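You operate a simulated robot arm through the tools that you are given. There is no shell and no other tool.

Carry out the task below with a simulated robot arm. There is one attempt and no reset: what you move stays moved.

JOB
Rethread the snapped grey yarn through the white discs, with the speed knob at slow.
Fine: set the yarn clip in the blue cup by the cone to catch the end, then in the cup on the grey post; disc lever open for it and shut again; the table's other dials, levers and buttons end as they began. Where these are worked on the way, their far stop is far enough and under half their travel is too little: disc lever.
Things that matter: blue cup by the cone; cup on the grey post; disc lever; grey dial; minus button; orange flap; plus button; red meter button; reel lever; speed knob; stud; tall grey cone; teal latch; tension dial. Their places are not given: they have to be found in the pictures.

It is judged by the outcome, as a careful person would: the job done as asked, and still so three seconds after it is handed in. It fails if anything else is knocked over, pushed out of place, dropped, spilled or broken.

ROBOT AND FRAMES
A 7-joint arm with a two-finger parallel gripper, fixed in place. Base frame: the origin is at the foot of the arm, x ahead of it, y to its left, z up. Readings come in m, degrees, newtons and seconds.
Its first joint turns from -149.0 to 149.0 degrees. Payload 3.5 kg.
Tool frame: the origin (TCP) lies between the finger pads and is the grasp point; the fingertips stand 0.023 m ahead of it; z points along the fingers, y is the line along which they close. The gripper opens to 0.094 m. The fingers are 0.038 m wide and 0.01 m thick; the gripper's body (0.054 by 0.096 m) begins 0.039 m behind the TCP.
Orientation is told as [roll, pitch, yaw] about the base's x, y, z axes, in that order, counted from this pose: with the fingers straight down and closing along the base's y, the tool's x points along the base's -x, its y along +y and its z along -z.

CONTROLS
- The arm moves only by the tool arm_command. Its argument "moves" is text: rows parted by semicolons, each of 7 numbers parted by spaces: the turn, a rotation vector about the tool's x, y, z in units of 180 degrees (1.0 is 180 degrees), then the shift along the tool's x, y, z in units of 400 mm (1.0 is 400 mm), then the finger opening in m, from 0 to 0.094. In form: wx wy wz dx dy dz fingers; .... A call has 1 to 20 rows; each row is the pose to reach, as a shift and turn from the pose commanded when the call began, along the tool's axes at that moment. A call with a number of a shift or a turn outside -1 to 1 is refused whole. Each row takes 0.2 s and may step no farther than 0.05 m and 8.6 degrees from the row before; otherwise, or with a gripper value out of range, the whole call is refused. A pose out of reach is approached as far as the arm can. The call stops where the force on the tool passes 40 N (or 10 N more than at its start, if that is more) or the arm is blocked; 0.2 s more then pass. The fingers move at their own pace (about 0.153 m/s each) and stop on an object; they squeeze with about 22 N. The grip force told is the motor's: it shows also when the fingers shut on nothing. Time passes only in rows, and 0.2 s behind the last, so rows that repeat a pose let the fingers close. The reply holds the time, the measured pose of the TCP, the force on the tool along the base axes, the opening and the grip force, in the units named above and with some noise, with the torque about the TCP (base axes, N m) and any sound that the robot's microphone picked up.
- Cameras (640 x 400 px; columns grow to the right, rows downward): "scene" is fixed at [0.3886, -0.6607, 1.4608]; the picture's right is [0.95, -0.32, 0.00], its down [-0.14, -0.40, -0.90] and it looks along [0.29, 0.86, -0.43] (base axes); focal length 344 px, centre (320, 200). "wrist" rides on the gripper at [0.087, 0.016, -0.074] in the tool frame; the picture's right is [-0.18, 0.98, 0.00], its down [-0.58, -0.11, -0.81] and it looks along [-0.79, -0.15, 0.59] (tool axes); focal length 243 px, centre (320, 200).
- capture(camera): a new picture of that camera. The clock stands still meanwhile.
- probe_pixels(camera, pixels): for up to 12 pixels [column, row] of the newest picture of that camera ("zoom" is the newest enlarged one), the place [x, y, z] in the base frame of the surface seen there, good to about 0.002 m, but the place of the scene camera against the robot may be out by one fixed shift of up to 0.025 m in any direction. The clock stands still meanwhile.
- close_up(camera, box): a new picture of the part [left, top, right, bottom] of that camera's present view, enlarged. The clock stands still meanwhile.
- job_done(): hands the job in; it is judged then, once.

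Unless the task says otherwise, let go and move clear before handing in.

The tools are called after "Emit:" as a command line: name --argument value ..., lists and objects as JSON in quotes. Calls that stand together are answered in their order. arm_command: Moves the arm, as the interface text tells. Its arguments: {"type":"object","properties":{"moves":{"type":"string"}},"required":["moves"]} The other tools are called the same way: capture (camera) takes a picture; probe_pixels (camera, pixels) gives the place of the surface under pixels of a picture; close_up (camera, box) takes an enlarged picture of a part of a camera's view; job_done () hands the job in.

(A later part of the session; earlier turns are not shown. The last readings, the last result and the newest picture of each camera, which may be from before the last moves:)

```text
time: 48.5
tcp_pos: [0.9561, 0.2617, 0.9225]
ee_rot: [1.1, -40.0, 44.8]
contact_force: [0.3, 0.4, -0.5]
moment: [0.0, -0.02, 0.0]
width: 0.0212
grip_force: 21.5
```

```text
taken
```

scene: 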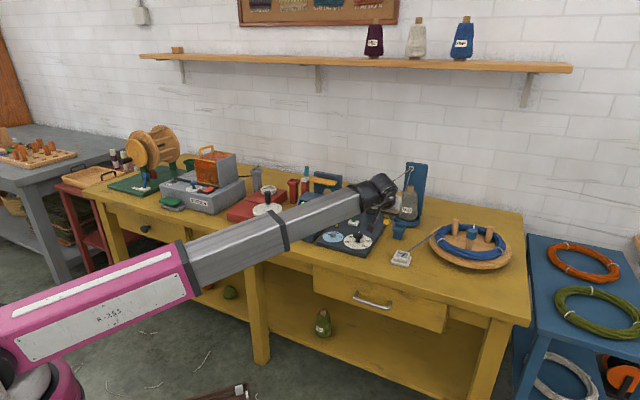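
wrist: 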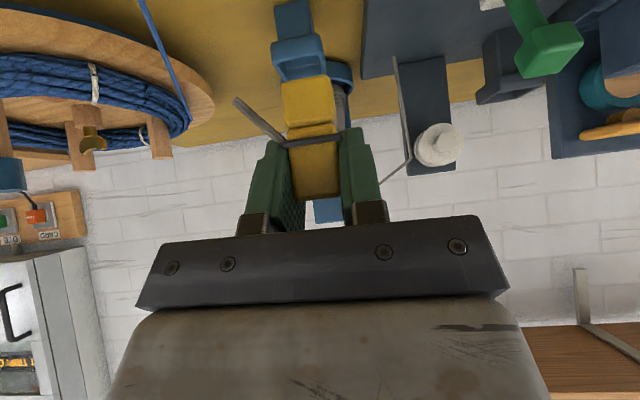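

The blue cup shows at (298,55) just beyond the clip, with the cone behind it. I'll probe its rim and body.

Emit:
close_up --camera "wrist" --box '[230, 0, 390, 120]'

Emit:
probe_pixels --camera "wrist" --pixels '[[274, 50], [297, 44], [320, 42], [276, 66], [298, 62], [321, 52], [283, 72], [305, 70], [292, 20], [325, 68], [345, 68], [340, 90]]'

```text
3.33 times, centred on (310, 60) of wrist
```

zoom: 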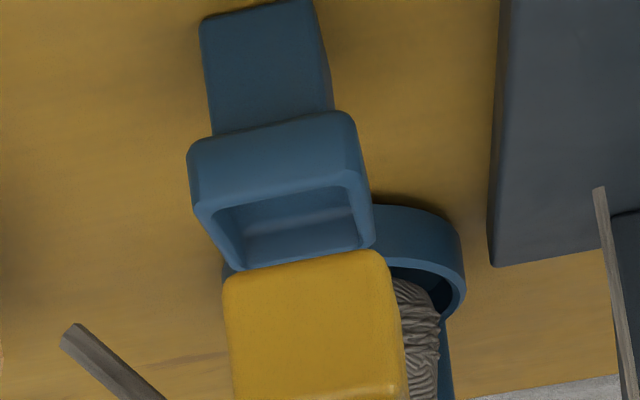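

```text
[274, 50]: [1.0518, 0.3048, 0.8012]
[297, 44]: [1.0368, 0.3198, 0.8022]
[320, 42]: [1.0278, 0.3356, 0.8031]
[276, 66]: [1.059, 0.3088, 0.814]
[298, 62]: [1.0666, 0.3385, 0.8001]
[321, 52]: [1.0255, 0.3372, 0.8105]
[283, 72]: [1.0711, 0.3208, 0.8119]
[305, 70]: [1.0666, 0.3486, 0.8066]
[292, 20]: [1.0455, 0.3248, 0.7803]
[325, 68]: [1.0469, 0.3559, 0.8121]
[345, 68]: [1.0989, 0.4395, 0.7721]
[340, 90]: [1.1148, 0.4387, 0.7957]
```

The blue cup's rim is near z 0.812, with its front edge around n = 0.965. I'll probe more rim points for an exact centre.

Emit:
probe_pixels --camera "zoom" --pixels '[[192, 190], [205, 200], [355, 165], [365, 200], [370, 235], [235, 262], [215, 215], [350, 183], [360, 240], [280, 190], [290, 255], [300, 230]]'

Emit:
probe_pixels --camera "scene" --pixels '[[398, 219], [391, 222], [405, 222], [398, 226], [398, 232]]'

Emit:
close_up --camera "scene" --box '[360, 180, 440, 250]'

```text
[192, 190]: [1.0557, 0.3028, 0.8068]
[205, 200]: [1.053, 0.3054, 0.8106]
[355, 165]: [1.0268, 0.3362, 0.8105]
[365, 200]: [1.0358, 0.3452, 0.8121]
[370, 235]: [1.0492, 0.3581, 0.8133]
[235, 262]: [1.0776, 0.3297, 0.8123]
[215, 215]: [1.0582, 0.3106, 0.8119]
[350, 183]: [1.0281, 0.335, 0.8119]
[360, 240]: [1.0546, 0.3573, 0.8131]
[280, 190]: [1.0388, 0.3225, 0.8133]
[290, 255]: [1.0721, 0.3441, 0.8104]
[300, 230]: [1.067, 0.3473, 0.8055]
```

```text
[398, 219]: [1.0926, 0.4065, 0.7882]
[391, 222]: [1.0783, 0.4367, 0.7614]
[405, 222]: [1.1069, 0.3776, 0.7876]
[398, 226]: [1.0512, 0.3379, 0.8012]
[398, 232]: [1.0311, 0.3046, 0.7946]
```

```text
5.71 times, centred on (400, 215) of scene
```

zoom: 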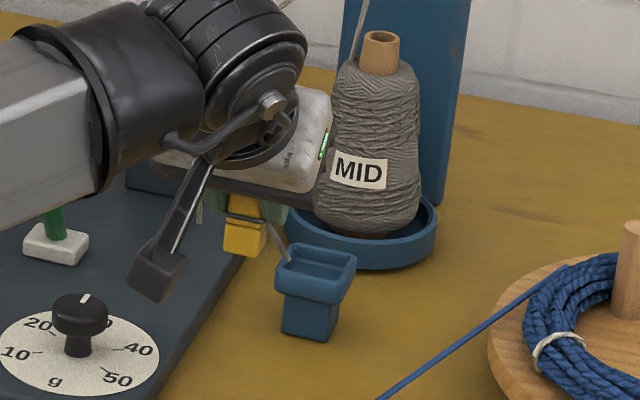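

The blue cup's centre works out to about (1.055, 0.335) with its rim at z 0.812. Clearance to the cone is about 8 cm. I'll bring the clip directly above the cup first and check that the arm reaches there.

Emit:
arm_command --moves "0 0 0 -0.0518 -0.0113 0.0578 0; 0 0 0 -0.1036 -0.0225 0.1155 0; 0 0 0 -0.1554 -0.0338 0.1733 0; 0 0 0 -0.2072 -0.045 0.2311 0; 0 0 0 -0.2072 -0.045 0.2311 0"

Emit:
capture --camera "wrist"

Emit:
close_up --camera "scene" --box '[360, 170, 450, 250]'

```text
time: 49.7
tcp_pos: [1.0554, 0.3368, 0.9036]
ee_rot: [0.9, -40.0, 44.9]
contact_force: [0.9, 0.3, 0.1]
moment: [-0.01, 0.01, -0.02]
width: 0.021
grip_force: 22.3
```

```text
taken
```

wrist: 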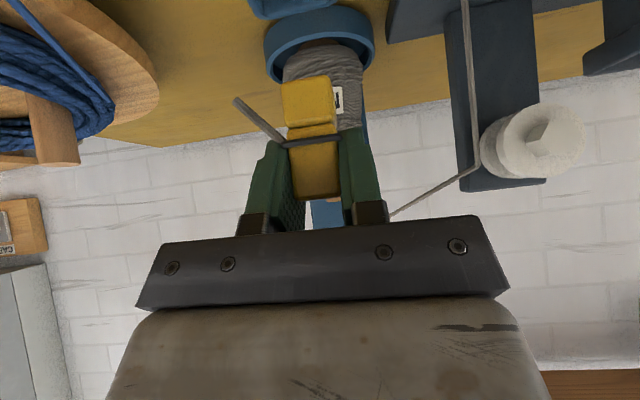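

```text
5.00 times, centred on (405, 210) of scene
```

zoom: 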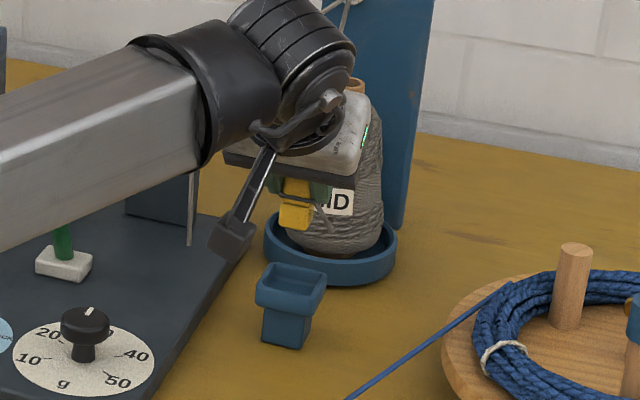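

Reached with no load. I'll lower to about 8 mm above the rim and look at the alignment.

Emit:
arm_command --moves "0 0 0 0.0338 0 0.0402 0; 0 0 0 0.0675 0 0.0804 0; 0 0 0 0.0675 0 0.0804 0"

Emit:
capture --camera "wrist"

Emit:
close_up --camera "scene" --box '[370, 190, 430, 240]'

```text
time: 50.5
tcp_pos: [1.0537, 0.3361, 0.8601]
ee_rot: [1.0, -40.0, 44.8]
contact_force: [0.8, -0.8, 0.4]
moment: [0.0, -0.02, 0.01]
width: 0.0213
grip_force: 21.5
```

```text
taken
```

wrist: 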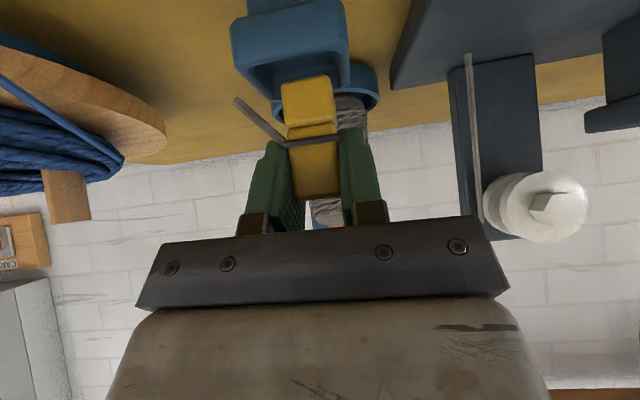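

```text
8.00 times, centred on (400, 215) of scene
```

zoom: 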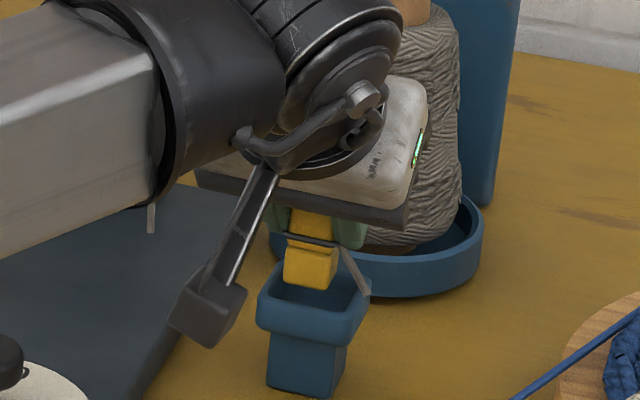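

Emit:
close_up --camera "wrist" --box '[220, 0, 380, 130]'

Emit:
probe_pixels --camera "zoom" --pixels '[[60, 130], [395, 55], [90, 130], [380, 90], [100, 200], [405, 190], [260, 130], [330, 250], [260, 260], [360, 260], [120, 260], [400, 220]]'

```text
3.08 times, centred on (300, 65) of wrist
```

zoom: 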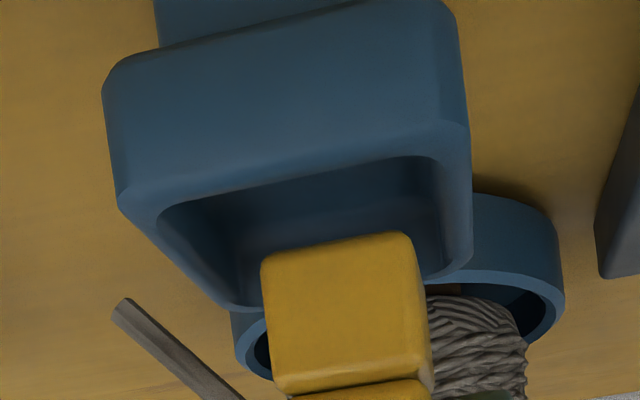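

```text
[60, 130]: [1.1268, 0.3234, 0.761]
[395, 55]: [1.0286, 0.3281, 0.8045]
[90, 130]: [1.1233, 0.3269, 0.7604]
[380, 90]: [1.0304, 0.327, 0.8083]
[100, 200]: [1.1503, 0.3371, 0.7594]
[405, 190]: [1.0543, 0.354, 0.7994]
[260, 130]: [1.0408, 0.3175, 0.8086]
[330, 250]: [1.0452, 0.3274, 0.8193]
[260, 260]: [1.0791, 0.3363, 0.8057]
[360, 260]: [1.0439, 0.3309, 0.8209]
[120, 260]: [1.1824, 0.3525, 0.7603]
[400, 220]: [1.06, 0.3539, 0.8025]
```

From the zoom geometry the clip sits about 3–4 mm too far back and 3 mm too far left of the cup's centre. I'll correct that and lower by 10 mm, watching the force.

Emit:
arm_command --moves "0 0 0 0.0067 -0.0075 -0.0056 0; 0 0 0 0.0148 -0.0075 0.004 0; 0 0 0 0.0228 -0.0075 0.0135 0; 0 0 0 0.0228 -0.0075 0.0135 0"

Emit:
capture --camera "wrist"

Emit:
close_up --camera "scene" --box '[370, 190, 430, 240]'

```text
time: 51.5
tcp_pos: [1.0525, 0.3331, 0.8507]
ee_rot: [1.0, -40.0, 44.8]
contact_force: [0.7, 0.6, -0.3]
moment: [0.03, 0.01, -0.02]
width: 0.021
grip_force: 22.5
```

```text
taken
```

wrist: 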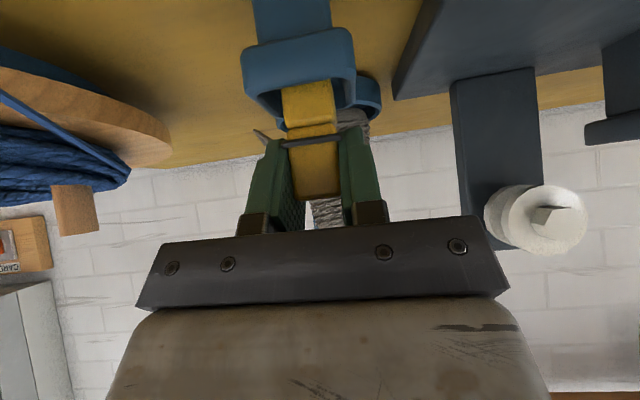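

```text
8.00 times, centred on (400, 215) of scene
```

zoom: 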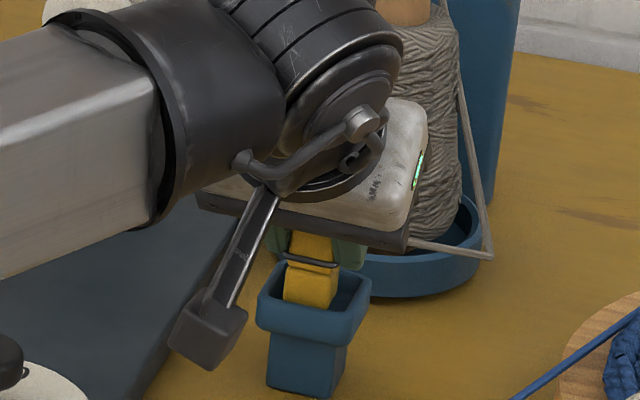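

The clip's end is now inside the blue cup. A grey strand seems to have changed shape beside the gripper, so the end may already be caught. I'll keep lowering in small steps until it touches the floor.

Emit:
arm_command --moves "0 0 0 0.0048 0 0.0057 0; 0 0 0 0.0048 0 0.0057 0"

Emit:
close_up --camera "scene" --box '[350, 150, 450, 240]'

```text
time: 52.1
tcp_pos: [1.0526, 0.3335, 0.8478]
ee_rot: [1.0, -40.0, 44.8]
contact_force: [0.1, -0.8, -0.1]
moment: [0.0, -0.01, 0.0]
width: 0.0212
grip_force: 21.6
```

```text
4.44 times, centred on (400, 195) of scene
```

zoom: 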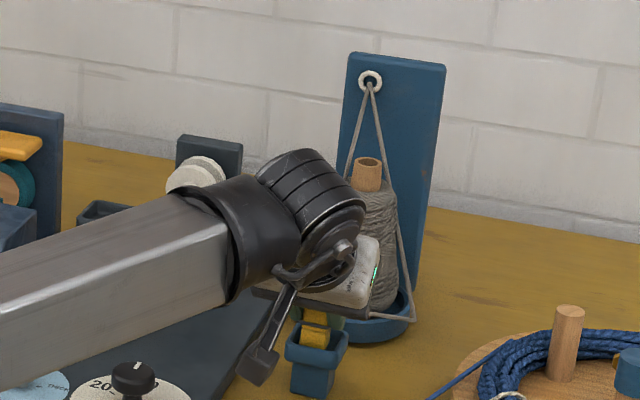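

The strand from the eye now runs to the clip, so the end is caught. I'll still seat the clip properly on the cup's floor, lowering 2–3 mm at a time.

Emit:
arm_command --moves "0 0 0 0.004 0 0.0048 0; 0 0 0 0.004 0 0.0048 0"

```text
time: 52.7
tcp_pos: [1.0535, 0.3336, 0.846]
ee_rot: [1.0, -40.0, 44.8]
contact_force: [0.9, 0.0, -0.4]
moment: [-0.02, 0.02, -0.02]
width: 0.0213
grip_force: 21.6
```

Emit:
arm_command --moves "0 0 0 0.004 0 0.0048 0; 0 0 0 0.004 0 0.0048 0"

Emit:
capture --camera "wrist"

```text
time: 53.3
tcp_pos: [1.0529, 0.3335, 0.8442]
ee_rot: [1.0, -40.1, 44.8]
contact_force: [-0.5, 0.0, 5.9]
moment: [-0.06, -0.02, -0.06]
width: 0.0213
grip_force: 21.7
```

```text
taken
```

wrist: 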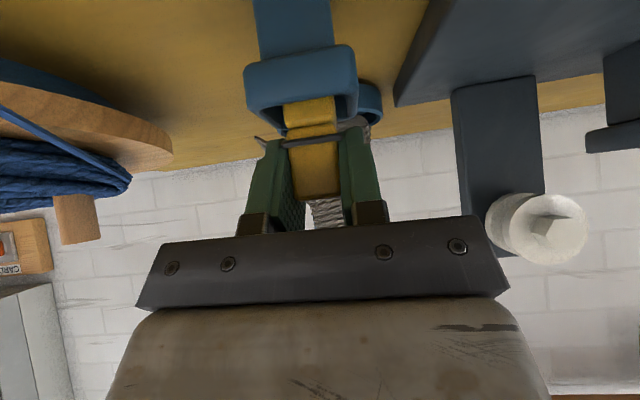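

The clip has touched the cup floor (6 N upward at TCP z 0.844). I'll open the fingers to set it down and look.

Emit:
arm_command --moves "0 0 0 0 0 0 0.035; 0 0 0 0 0 0 0.05; 0 0 0 0 0 0 0.05; 0 0 0 0 0 0 0.05"

Emit:
capture --camera "wrist"

Emit:
close_up --camera "scene" --box '[350, 150, 450, 240]'

```text
time: 54.3
tcp_pos: [1.0537, 0.3339, 0.8442]
ee_rot: [1.1, -40.0, 44.8]
contact_force: [-0.3, 0.0, 0.5]
moment: [0.0, 0.0, -0.02]
width: 0.0502
grip_force: 0.0
```

```text
taken
```

wrist: 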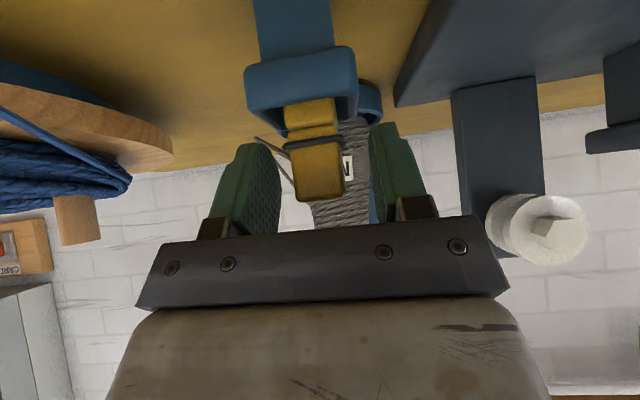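

```text
4.44 times, centred on (400, 195) of scene
```

zoom: 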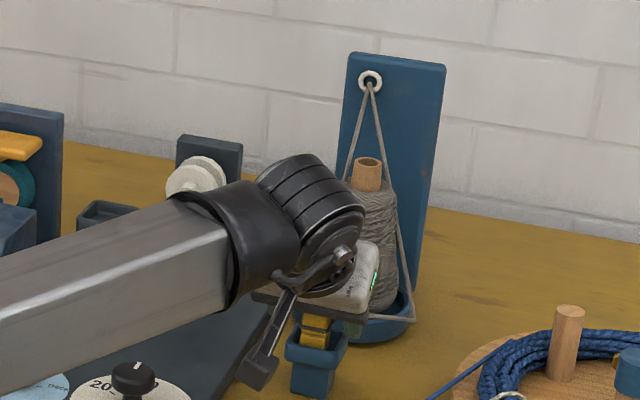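

Emit:
close_up --camera "wrist" --box '[220, 70, 420, 230]'

Emit:
probe_pixels --camera "wrist" --pixels '[[300, 180], [318, 178], [336, 176], [318, 192], [292, 115], [310, 112], [330, 108], [300, 155], [335, 150]]'

```text
2.50 times, centred on (320, 150) of wrist
```

zoom: 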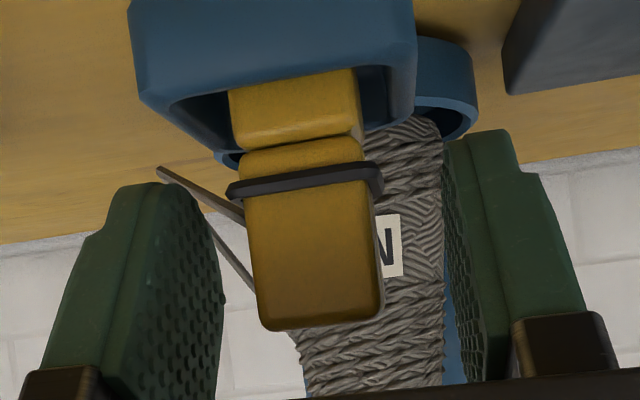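

```text
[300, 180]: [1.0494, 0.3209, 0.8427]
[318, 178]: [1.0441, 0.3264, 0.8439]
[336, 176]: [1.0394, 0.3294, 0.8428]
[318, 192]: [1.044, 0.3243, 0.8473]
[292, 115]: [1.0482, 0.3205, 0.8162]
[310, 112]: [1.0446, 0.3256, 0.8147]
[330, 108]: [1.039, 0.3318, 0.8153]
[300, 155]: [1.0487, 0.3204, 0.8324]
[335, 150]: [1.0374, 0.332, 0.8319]
```

The clip stands upright in the blue cup with the yarn caught at its band. I'll take hold of it again and check the grip.

Emit:
arm_command --moves "0 0 0 0 0 0 0.035; 0 0 0 0 0 0 0; 0 0 0 0 0 0 0; 0 0 0 0 0 0 0"

Emit:
close_up --camera "wrist" --box '[220, 70, 420, 230]'

```text
time: 55.3
tcp_pos: [1.0532, 0.3344, 0.8439]
ee_rot: [1.1, -39.9, 44.8]
contact_force: [-0.1, -0.4, 0.0]
moment: [-0.01, 0.0, -0.02]
width: 0.0212
grip_force: 22.2
```

```text
2.50 times, centred on (320, 150) of wrist
```

zoom: 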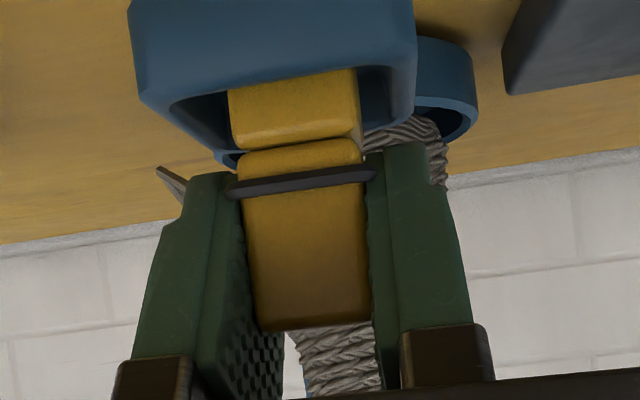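

Gripped again at 21.2 mm. I'll lift straight up out of the blue cup and check the yarn.

Emit:
arm_command --moves "0 0 0 -0.0482 0 -0.0575 0; 0 0 0 -0.0965 0 -0.1149 0; 0 0 0 -0.1608 0 -0.1915 0; 0 0 0 -0.225 0 -0.2681 0; 0 0 0 -0.2158 0 -0.3738 0; 0 0 0 -0.2158 0 -0.3738 0"

Emit:
capture --camera "wrist"

Emit:
close_up --camera "scene" --box '[330, 140, 450, 240]'

```text
time: 56.7
tcp_pos: [1.0336, 0.3086, 1.0146]
ee_rot: [1.0, -40.0, 44.8]
contact_force: [0.0, -0.4, 0.0]
moment: [0.01, -0.02, -0.05]
width: 0.0213
grip_force: 22.4
```

```text
taken
```

wrist: 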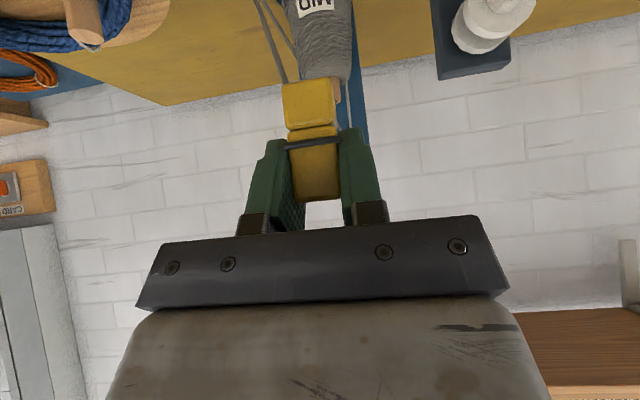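

```text
4.00 times, centred on (390, 190) of scene
```

zoom: 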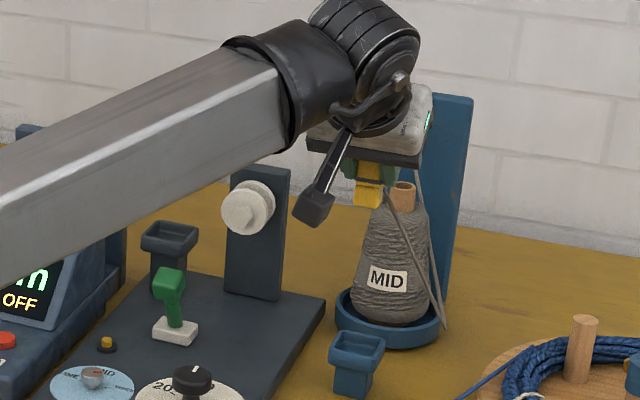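

The yarn follows the clip in a slack loop from the eye. I'll carry it left at z 1.04, over the open discs, toward the grey post.

Emit:
arm_command --moves "0 0 0 -0.0112 0.1035 0 0; 0 0 0 -0.0225 0.2071 0 0; 0 0 0 -0.0337 0.3106 0 0; 0 0 0 -0.0449 0.4141 0 0; 0 0 0 -0.0562 0.5177 0 0; 0 0 0 -0.0674 0.6212 0 0; 0 0 0 -0.0786 0.7247 0 0; 0 0 0 -0.0899 0.8283 0 0; 0 0 0 -0.1011 0.9318 0 0; 0 0 0 -0.1011 0.9318 0 0"

Emit:
capture --camera "scene"

Emit:
close_up --camera "scene" --box '[290, 120, 450, 240]'

```text
time: 58.9
tcp_pos: [0.787, 0.5942, 1.0472]
ee_rot: [1.0, -40.1, 44.7]
contact_force: [0.7, 0.0, -0.2]
moment: [0.0, -0.01, -0.04]
width: 0.0214
grip_force: 22.2
```

```text
taken
```

scene: 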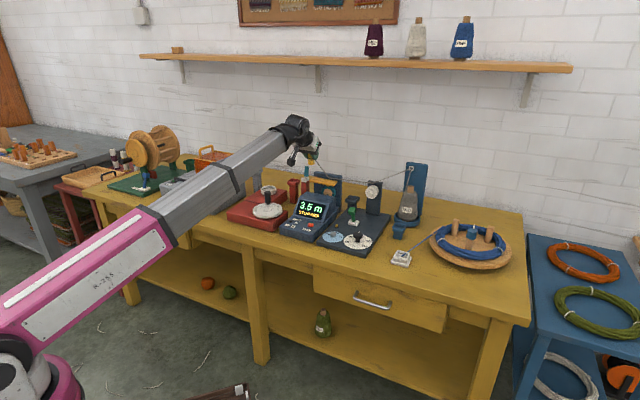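

```text
3.33 times, centred on (370, 180) of scene
```

zoom: 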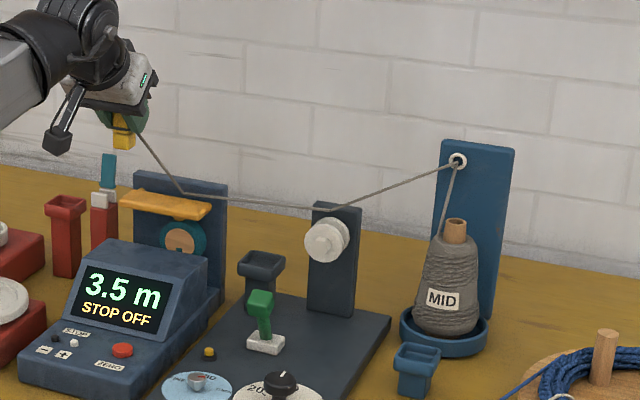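

The yarn now runs from the eye to the disc post, on to the meter's orange flap, and then to the clip. I'll enlarge to see whether it lies between the discs.

Emit:
close_up --camera "scene" --box '[350, 165, 400, 205]'

Emit:
close_up --camera "scene" --box '[300, 150, 360, 200]'

Emit:
capture --camera "wrist"

```text
10.00 times, centred on (375, 185) of scene
```

zoom: 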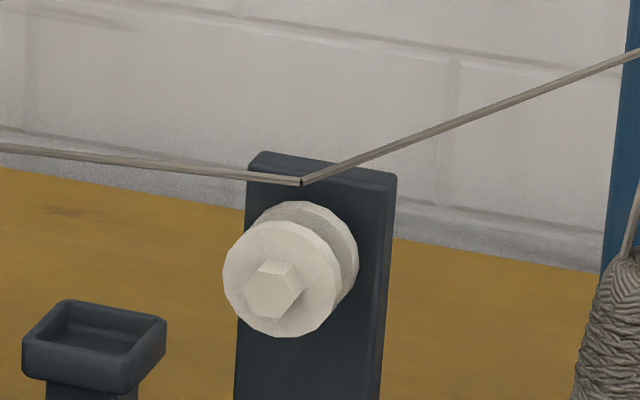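

```text
8.00 times, centred on (330, 175) of scene
```

zoom: 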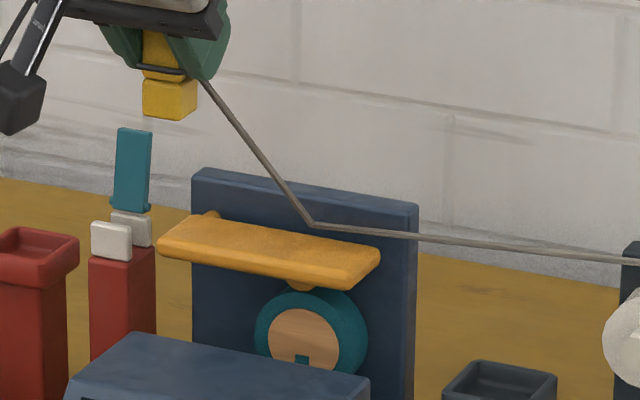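

```text
taken
```

wrist: 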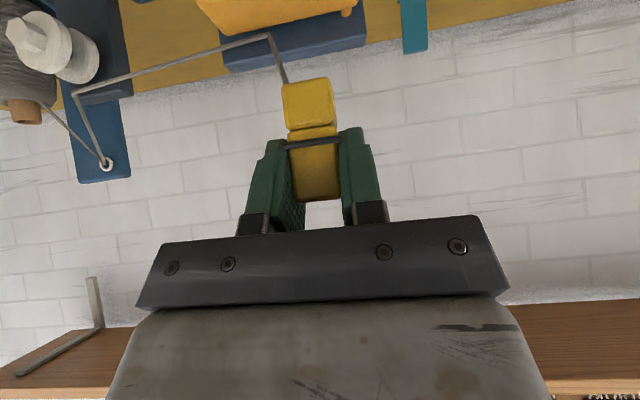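

The strand hangs just above the gap for now, guided over the discs as the clip moves left. I'll carry on to a point above the grey post.

Emit:
arm_command --moves "0 0 0 -0.0121 0.1093 0.0212 0; 0 0 0 -0.0243 0.2186 0.0424 0; 0 0 0 -0.0364 0.3279 0.0636 0; 0 0 0 -0.0485 0.4373 0.0848 0; 0 0 0 -0.0606 0.5466 0.1059 0; 0 0 0 -0.0728 0.6559 0.1271 0; 0 0 0 -0.0849 0.7652 0.1483 0; 0 0 0 -0.097 0.8745 0.1695 0; 0 0 0 -0.097 0.8745 0.1695 0"

Emit:
capture --camera "wrist"

Emit:
close_up --camera "scene" --box '[230, 110, 430, 235]'

```text
time: 60.9
tcp_pos: [0.5939, 0.8898, 1.0223]
ee_rot: [0.9, -40.0, 44.9]
contact_force: [-0.4, 0.5, -1.1]
moment: [-0.03, 0.03, -0.01]
width: 0.021
grip_force: 22.3
```

```text
taken
```

wrist: 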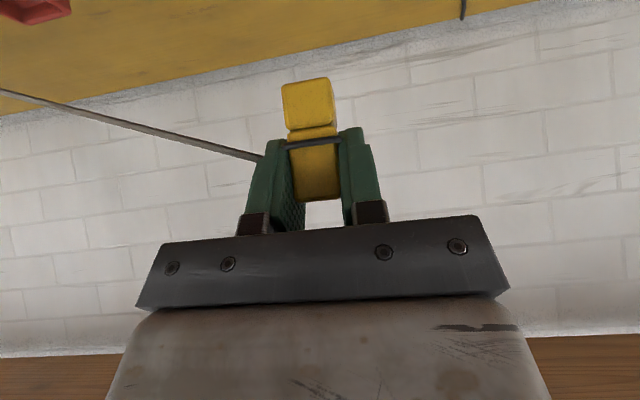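

```text
3.20 times, centred on (330, 172) of scene
```

zoom: 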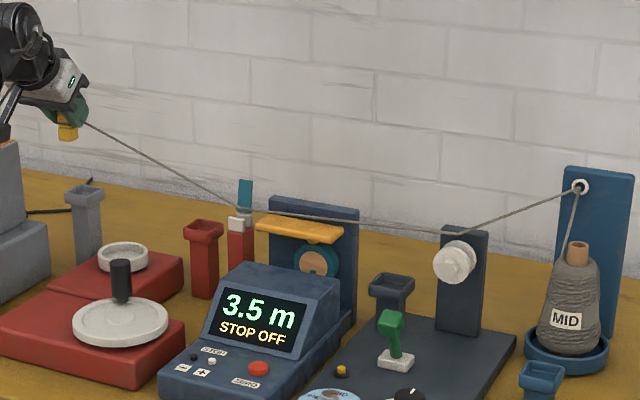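

The yarn now runs clip → past the jaws on the red post → over the flap → discs → eye. I'll zoom in on the discs and the red post before lowering.

Emit:
close_up --camera "scene" --box '[350, 165, 400, 205]'

Emit:
close_up --camera "scene" --box '[285, 155, 365, 210]'

```text
10.00 times, centred on (375, 185) of scene
```

zoom: 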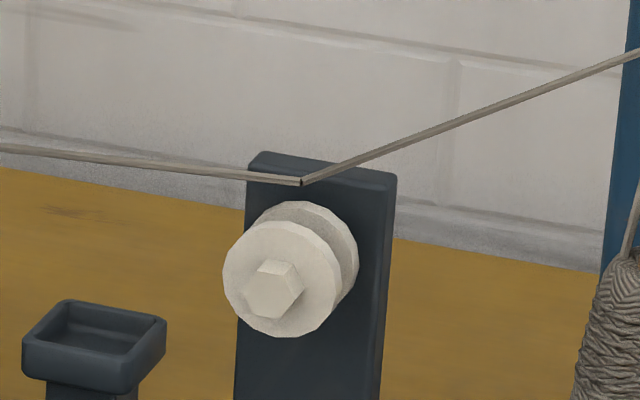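

```text
7.27 times, centred on (325, 182) of scene
```

zoom: 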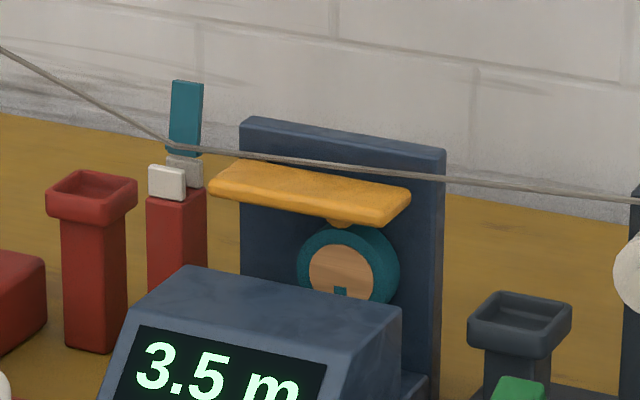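

The strand still hovers over the gap and should settle once the clip is set down. I'll bring the clip above the grey cup and lower it to about 7 mm above the rim to check the alignment.

Emit:
arm_command --moves "0 0 0 -0.033 0.0108 0.093 0; 0 0 0 0.0153 0.0108 0.1504 0; 0 0 0 0.07 0.0108 0.2156 0; 0 0 0 0.07 0.0108 0.2156 0"

Emit:
capture --camera "wrist"

Emit:
close_up --camera "wrist" --box '[220, 10, 380, 140]'

```text
time: 61.9
tcp_pos: [0.612, 0.9174, 0.9415]
ee_rot: [1.0, -40.0, 44.9]
contact_force: [-1.1, -1.5, 0.4]
moment: [0.01, -0.01, 0.02]
width: 0.0213
grip_force: 21.9
```

```text
taken
```

wrist: 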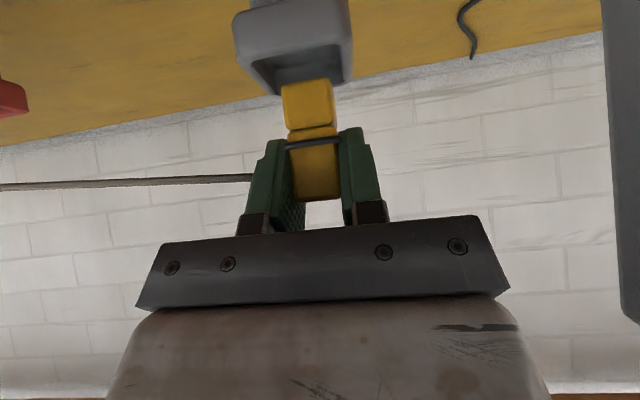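

```text
3.08 times, centred on (300, 75) of wrist
```

zoom: 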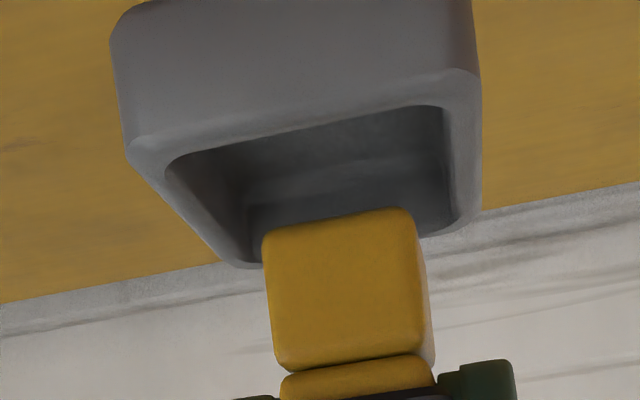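

The geometry shows the clip about 3.5 mm too far back and 1 mm left of the grey cup's centre. I'll correct that and lower into the cup.

Emit:
arm_command --moves "0 0 0 0.0067 -0.0025 -0.0056 0; 0 0 0 0.0164 -0.0025 0.0059 0; 0 0 0 0.026 -0.0025 0.0173 0; 0 0 0 0.026 -0.0025 0.0173 0"

Emit:
capture --camera "wrist"

Emit:
close_up --camera "scene" --box '[230, 140, 430, 235]'

```text
time: 62.9
tcp_pos: [0.6098, 0.9147, 0.928]
ee_rot: [1.0, -40.0, 44.8]
contact_force: [-0.8, 0.3, 0.3]
moment: [0.0, 0.02, 0.03]
width: 0.0212
grip_force: 22.4
```

```text
taken
```

wrist: 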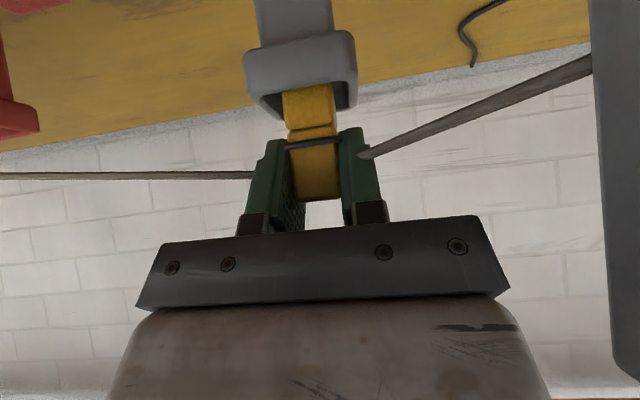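

```text
3.20 times, centred on (330, 188) of scene
```

zoom: 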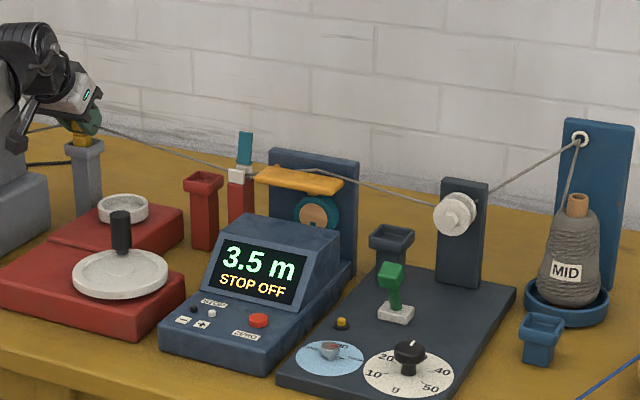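

The yarn has dropped into place: it now runs eye → discs → meter → jaws → clip, and on from the clip to the winder. I'll lower the last few millimetres until the clip touches the floor.

Emit:
arm_command --moves "0 0 0 0.0048 0 0.0057 0; 0 0 0 0.0048 0 0.0057 0"

Emit:
close_up --camera "scene" --box '[345, 165, 405, 210]'

```text
time: 63.5
tcp_pos: [0.6102, 0.914, 0.9256]
ee_rot: [1.0, -40.0, 44.8]
contact_force: [-0.5, -0.1, 0.4]
moment: [0.01, -0.02, -0.01]
width: 0.0212
grip_force: 22.2
```

```text
8.89 times, centred on (375, 188) of scene
```

zoom: 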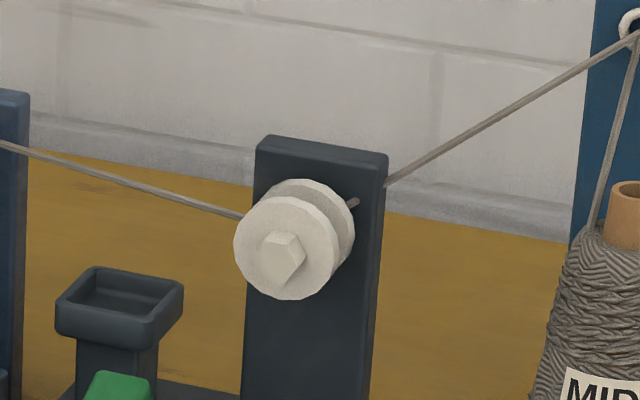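

The strand passes between the open discs. I'll lower 2 mm at a time until I feel the cup floor.

Emit:
arm_command --moves "0 0 0 0.0036 0 0.0043 0; 0 0 0 0.0036 0 0.0043 0"

```text
time: 64.1
tcp_pos: [0.6094, 0.9152, 0.9223]
ee_rot: [1.0, -39.9, 44.9]
contact_force: [-0.6, -0.2, -0.5]
moment: [0.0, 0.01, 0.02]
width: 0.0212
grip_force: 22.1
```

Emit:
arm_command --moves "0 0 0 0.0032 0 0.0038 0; 0 0 0 0.0032 0 0.0038 0"

```text
time: 64.7
tcp_pos: [0.6098, 0.9151, 0.922]
ee_rot: [1.0, -40.2, 44.8]
contact_force: [0.0, -1.4, 13.7]
moment: [-0.12, -0.06, 0.01]
width: 0.0212
grip_force: 21.6
```

The clip is down on the floor (14 N upward). I'll open the fingers and check that it stands upright.

Emit:
arm_command --moves "0 0 0 -0.0008 0 -0.001 0.035; 0 0 0 -0.0008 0 -0.001 0.055; 0 0 0 -0.0008 0 -0.001 0.08; 0 0 0 -0.0008 0 -0.001 0.08"

Emit:
capture --camera "wrist"

Emit:
close_up --camera "wrist" --box '[200, 60, 440, 240]'

```text
time: 65.4
tcp_pos: [0.5999, 0.9245, 0.9193]
ee_rot: [2.7, -39.8, 44.4]
contact_force: [-33.1, 30.5, 0.4]
moment: [0.93, 1.0, -0.03]
width: 0.0599
grip_force: 0.1
stopped in row 3: the force on the tool passed its limit at 44 N (the readings are from after the stop); the commanded pose is now the measured one
```

```text
taken
```

wrist: 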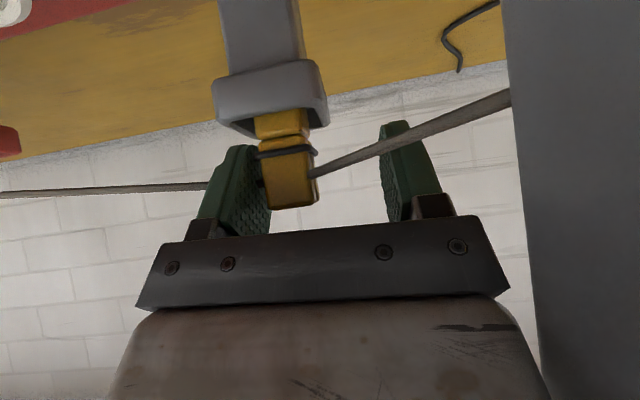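

```text
2.22 times, centred on (320, 150) of wrist
```

zoom: 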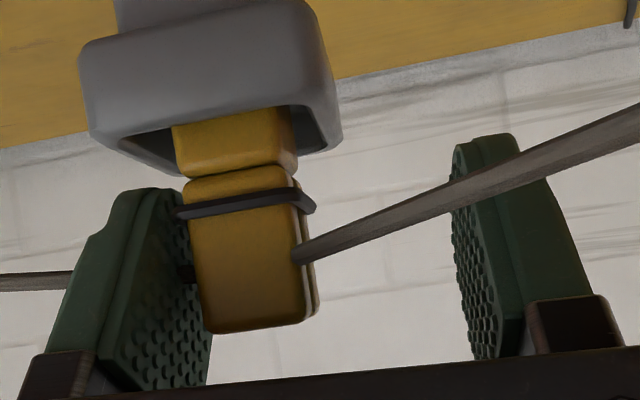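

Opening pushed the tool about 14 mm to the left with 45 N, so the right-hand finger (image left) met something on its outer side. I'll look closely from the scene camera before moving.

Emit:
close_up --camera "scene" --box '[225, 140, 305, 200]'

Emit:
close_up --camera "scene" --box '[240, 150, 280, 185]'

Emit:
probe_pixels --camera "wrist" --pixels '[[100, 190], [150, 189], [200, 188], [262, 187], [320, 172], [400, 140], [290, 200], [285, 130], [270, 75], [230, 180]]'

```text
6.67 times, centred on (265, 170) of scene
```

zoom: 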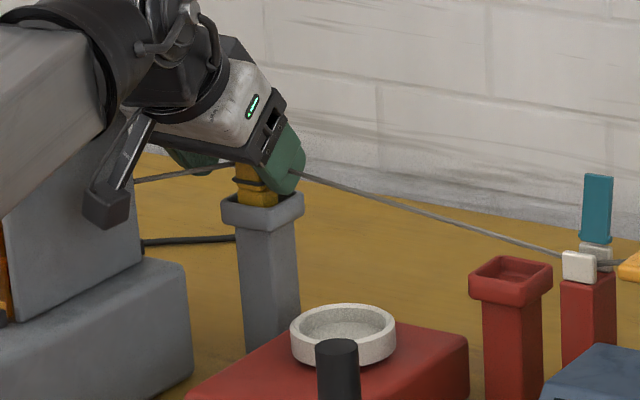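

```text
11.43 times, centred on (260, 168) of scene
```

zoom: 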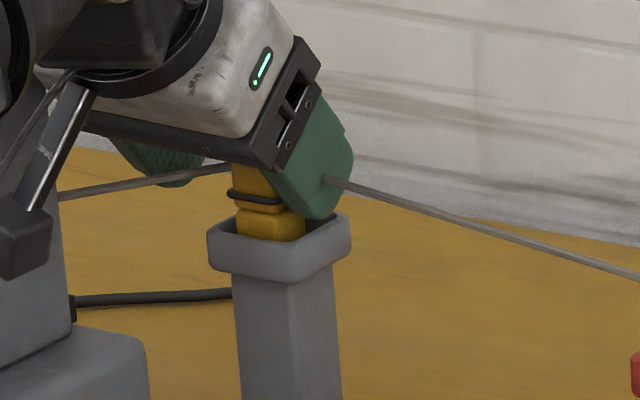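

```text
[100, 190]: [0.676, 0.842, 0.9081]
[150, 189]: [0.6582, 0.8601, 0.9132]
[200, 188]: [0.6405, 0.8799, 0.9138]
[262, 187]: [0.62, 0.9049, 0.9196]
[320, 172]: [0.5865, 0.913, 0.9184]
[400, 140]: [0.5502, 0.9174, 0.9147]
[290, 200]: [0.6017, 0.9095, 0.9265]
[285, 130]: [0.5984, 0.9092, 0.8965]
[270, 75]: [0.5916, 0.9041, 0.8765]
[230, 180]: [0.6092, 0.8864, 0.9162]
```

The right finger's lower corner seems to have caught just inside the cup's rim as it opened; the post itself hasn't moved. I'll narrow the opening a little to relieve it and rise straight up a few millimetres.

Emit:
arm_command --moves "0 0 0 0 0 0 0.05; 0 0 0 0 0 0 0.05; 0 0 0 -0.0048 0.0003 -0.0058 0.05; 0 0 0 -0.0096 0.0005 -0.0115 0.05"

Emit:
capture --camera "wrist"

Emit:
close_up --camera "scene" --box '[240, 150, 280, 185]'

```text
time: 66.4
tcp_pos: [0.6058, 0.9189, 0.9274]
ee_rot: [1.6, -39.9, 44.7]
contact_force: [0.0, -1.4, -0.2]
moment: [-0.01, 0.02, -0.03]
width: 0.0499
grip_force: 0.0
```

```text
taken
```

wrist: 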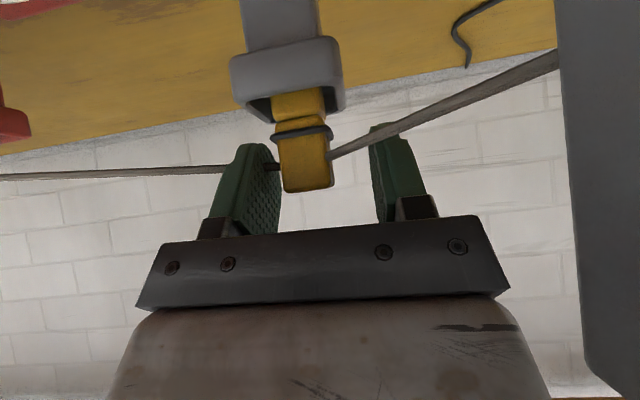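

```text
11.43 times, centred on (260, 168) of scene
```

zoom: 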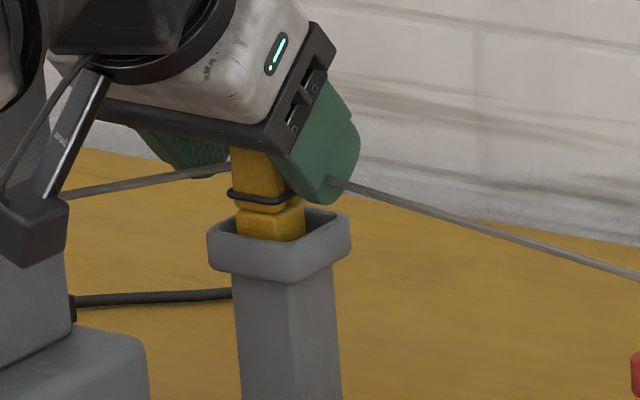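

The force is gone and the clip stands in the cup with the yarn running to both sides. I'll recentre slightly and rise clear of the clip.

Emit:
arm_command --moves "0 0 0 -0.008 -0.009 -0.0096 0.055; 0 0 0 -0.0482 -0.009 -0.0575 0.055; 0 0 0 -0.0965 -0.009 -0.1149 0.055; 0 0 0 -0.125 -0.009 -0.195 0.055; 0 0 0 -0.09 -0.009 -0.29 0.055; 0 0 0 -0.09 -0.009 -0.29 0.055"

Emit:
capture --camera "wrist"

Emit:
close_up --camera "scene" --box '[230, 145, 310, 200]'

Emit:
close_up --camera "scene" --box '[270, 150, 430, 235]'

```text
time: 67.8
tcp_pos: [0.5775, 0.8808, 1.0394]
ee_rot: [1.8, -39.9, 44.6]
contact_force: [-0.9, 0.2, 0.5]
moment: [0.0, 0.04, -0.01]
width: 0.0551
grip_force: 0.1
```

```text
taken
```

wrist: 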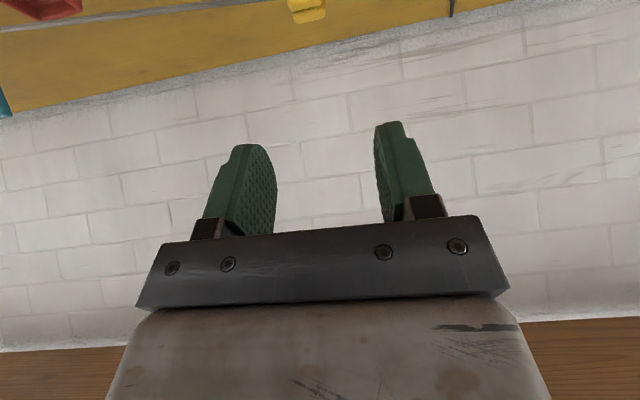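

```text
7.27 times, centred on (270, 172) of scene
```

zoom: 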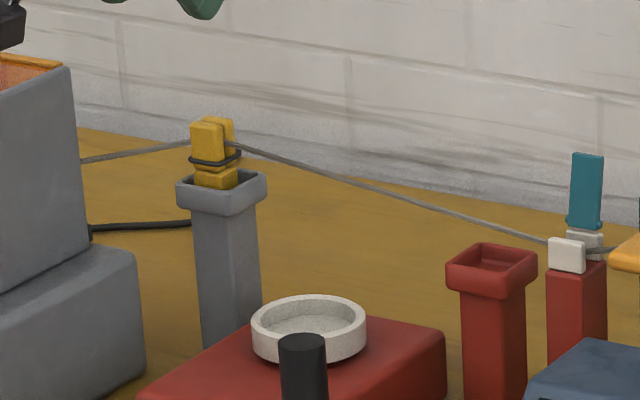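

```text
4.00 times, centred on (350, 192) of scene
```

zoom: 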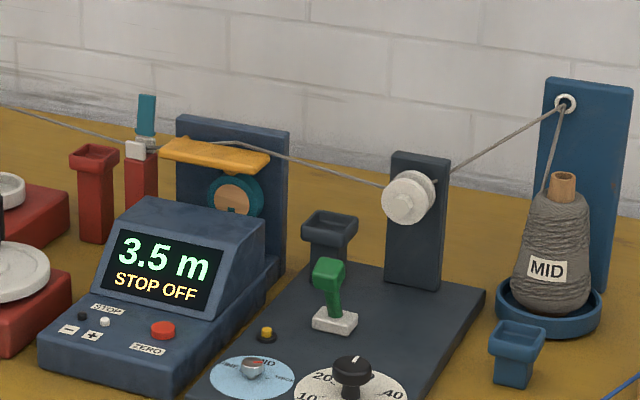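

The clip stands upright in the grey cup, and the yarn runs eye → discs → jaws → clip → winder. Now I'll bring the tilt back to 26° and head to the disc lever to shut it.

Emit:
arm_command --moves "0.0047 0.039 0 0 0 0 0.055; 0.0094 0.0778 0 0 0 0 0.055; 0.0094 0.0778 0 0 0 0 0.055"

```text
time: 68.6
tcp_pos: [0.577, 0.881, 1.0386]
ee_rot: [-0.1, -25.9, 44.7]
contact_force: [-1.3, -0.4, -0.7]
moment: [-0.02, 0.0, 0.01]
width: 0.0551
grip_force: 0.1
```

Emit:
arm_command --moves "0 0 0 0.013 -0.1092 -0.0063 0.055; 0 0 0 0.026 -0.2185 -0.0127 0.055; 0 0 0 0.039 -0.3277 -0.019 0.055; 0 0 0 0.0521 -0.4369 -0.0253 0.055; 0 0 0 0.0651 -0.5461 -0.0316 0.055; 0 0 0 0.0781 -0.6554 -0.038 0.055; 0 0 0 0.0911 -0.7646 -0.0443 0.055; 0 0 0 0.1041 -0.8738 -0.0506 0.055; 0 0 0 0.1041 -0.8738 -0.0506 0.055"

Emit:
capture --camera "scene"

```text
time: 70.6
tcp_pos: [0.7914, 0.6013, 1.0401]
ee_rot: [-0.1, -26.0, 44.8]
contact_force: [-0.1, 0.3, -0.6]
moment: [-0.01, -0.01, -0.03]
width: 0.0551
grip_force: 0.1
```

```text
taken
```

scene: 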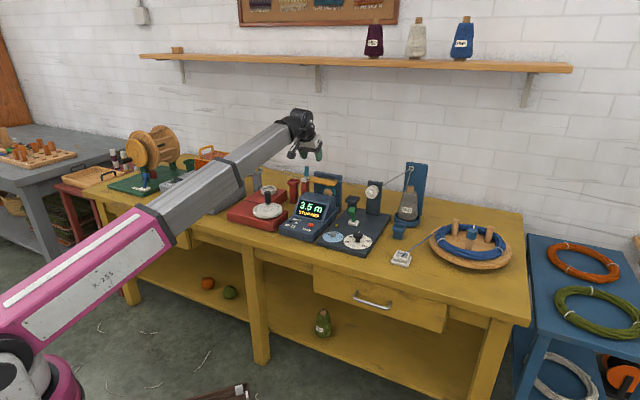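

Emit:
arm_command --moves "0 0 0 0.0743 -0.0798 0.0032 0.055; 0 0 0 0.1485 -0.1595 0.0064 0.055; 0 0 0 0.2228 -0.2393 0.0096 0.055; 0 0 0 0.297 -0.319 0.0128 0.055; 0 0 0 0.3713 -0.3988 0.016 0.055; 0 0 0 0.4455 -0.4785 0.0192 0.055; 0 0 0 0.4455 -0.4785 0.0192 0.055"

Emit:
capture --camera "wrist"

```text
time: 72.2
tcp_pos: [0.8128, 0.3529, 0.955]
ee_rot: [-0.1, -26.0, 44.8]
contact_force: [-0.5, 0.8, 0.8]
moment: [0.01, 0.03, 0.0]
width: 0.0552
grip_force: 0.1
```

```text
taken
```

wrist: 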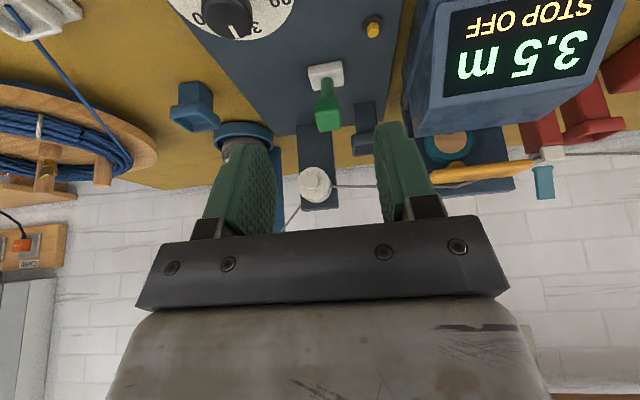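

Emit:
close_up --camera "wrist" --box '[280, 50, 380, 140]'

Emit:
probe_pixels --camera "wrist" --pixels '[[328, 122], [328, 110], [319, 118], [338, 115], [329, 129], [327, 90], [325, 70], [316, 185]]'

```text
4.44 times, centred on (330, 95) of wrist
```

zoom: 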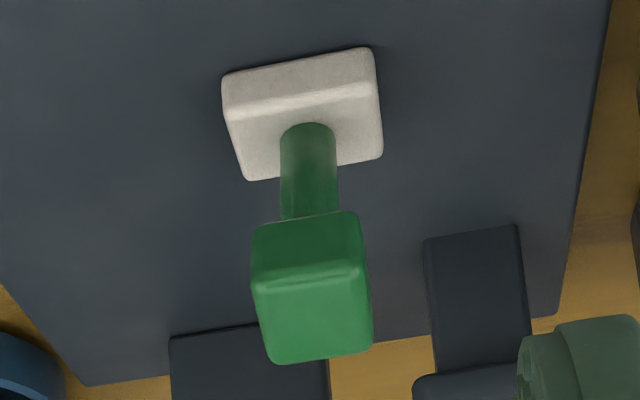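

```text
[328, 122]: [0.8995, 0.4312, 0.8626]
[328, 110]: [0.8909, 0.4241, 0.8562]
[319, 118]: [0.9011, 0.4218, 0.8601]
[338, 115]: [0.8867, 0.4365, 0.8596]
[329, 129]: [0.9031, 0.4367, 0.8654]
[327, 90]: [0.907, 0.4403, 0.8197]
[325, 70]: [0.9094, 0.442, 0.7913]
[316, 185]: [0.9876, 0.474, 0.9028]
```

The handle's top face is centred at about (0.898, 0.430, 0.862), and the tool axis is nearly in line with the lever. I'll move onto it with open fingers and close.

Emit:
arm_command --moves "0 0 0 -0.0393 -0.0143 0.0887 0.055; 0 0 0 -0.0787 -0.0143 0.1774 0.055; 0 0 0 -0.118 -0.0143 0.2662 0.055; 0 0 0 -0.1573 -0.0143 0.3549 0.055; 0 0 0 -0.1573 -0.0143 0.3549 0.055; 0 0 0 -0.1573 -0.0143 0.3549 0.03; 0 0 0 -0.1573 -0.0143 0.3549 0; 0 0 0 -0.1573 -0.0143 0.3549 0"

Emit:
capture --camera "wrist"

Emit:
close_up --camera "scene" --box '[310, 150, 430, 240]'

```text
time: 74.0
tcp_pos: [0.9012, 0.435, 0.8534]
ee_rot: [0.0, -25.9, 44.9]
contact_force: [-10.6, 11.3, -3.3]
moment: [-0.01, 0.07, 0.34]
width: 0.0256
grip_force: 44.9
```

```text
taken
```

wrist: 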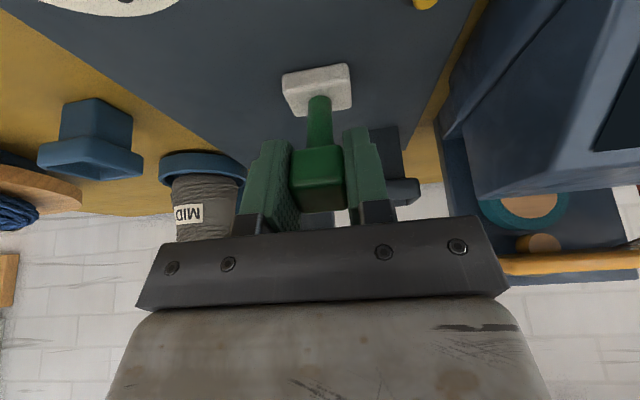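

```text
4.44 times, centred on (370, 195) of scene
```

zoom: 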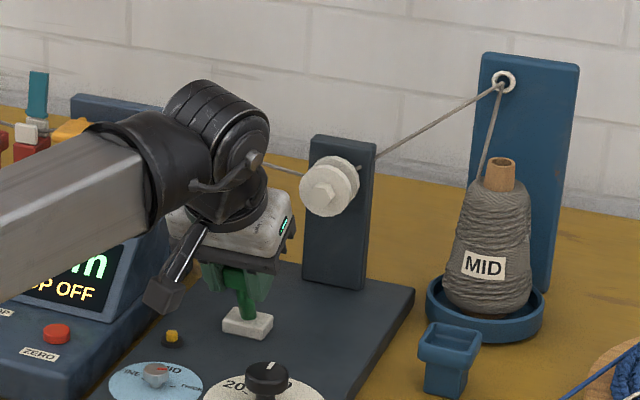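

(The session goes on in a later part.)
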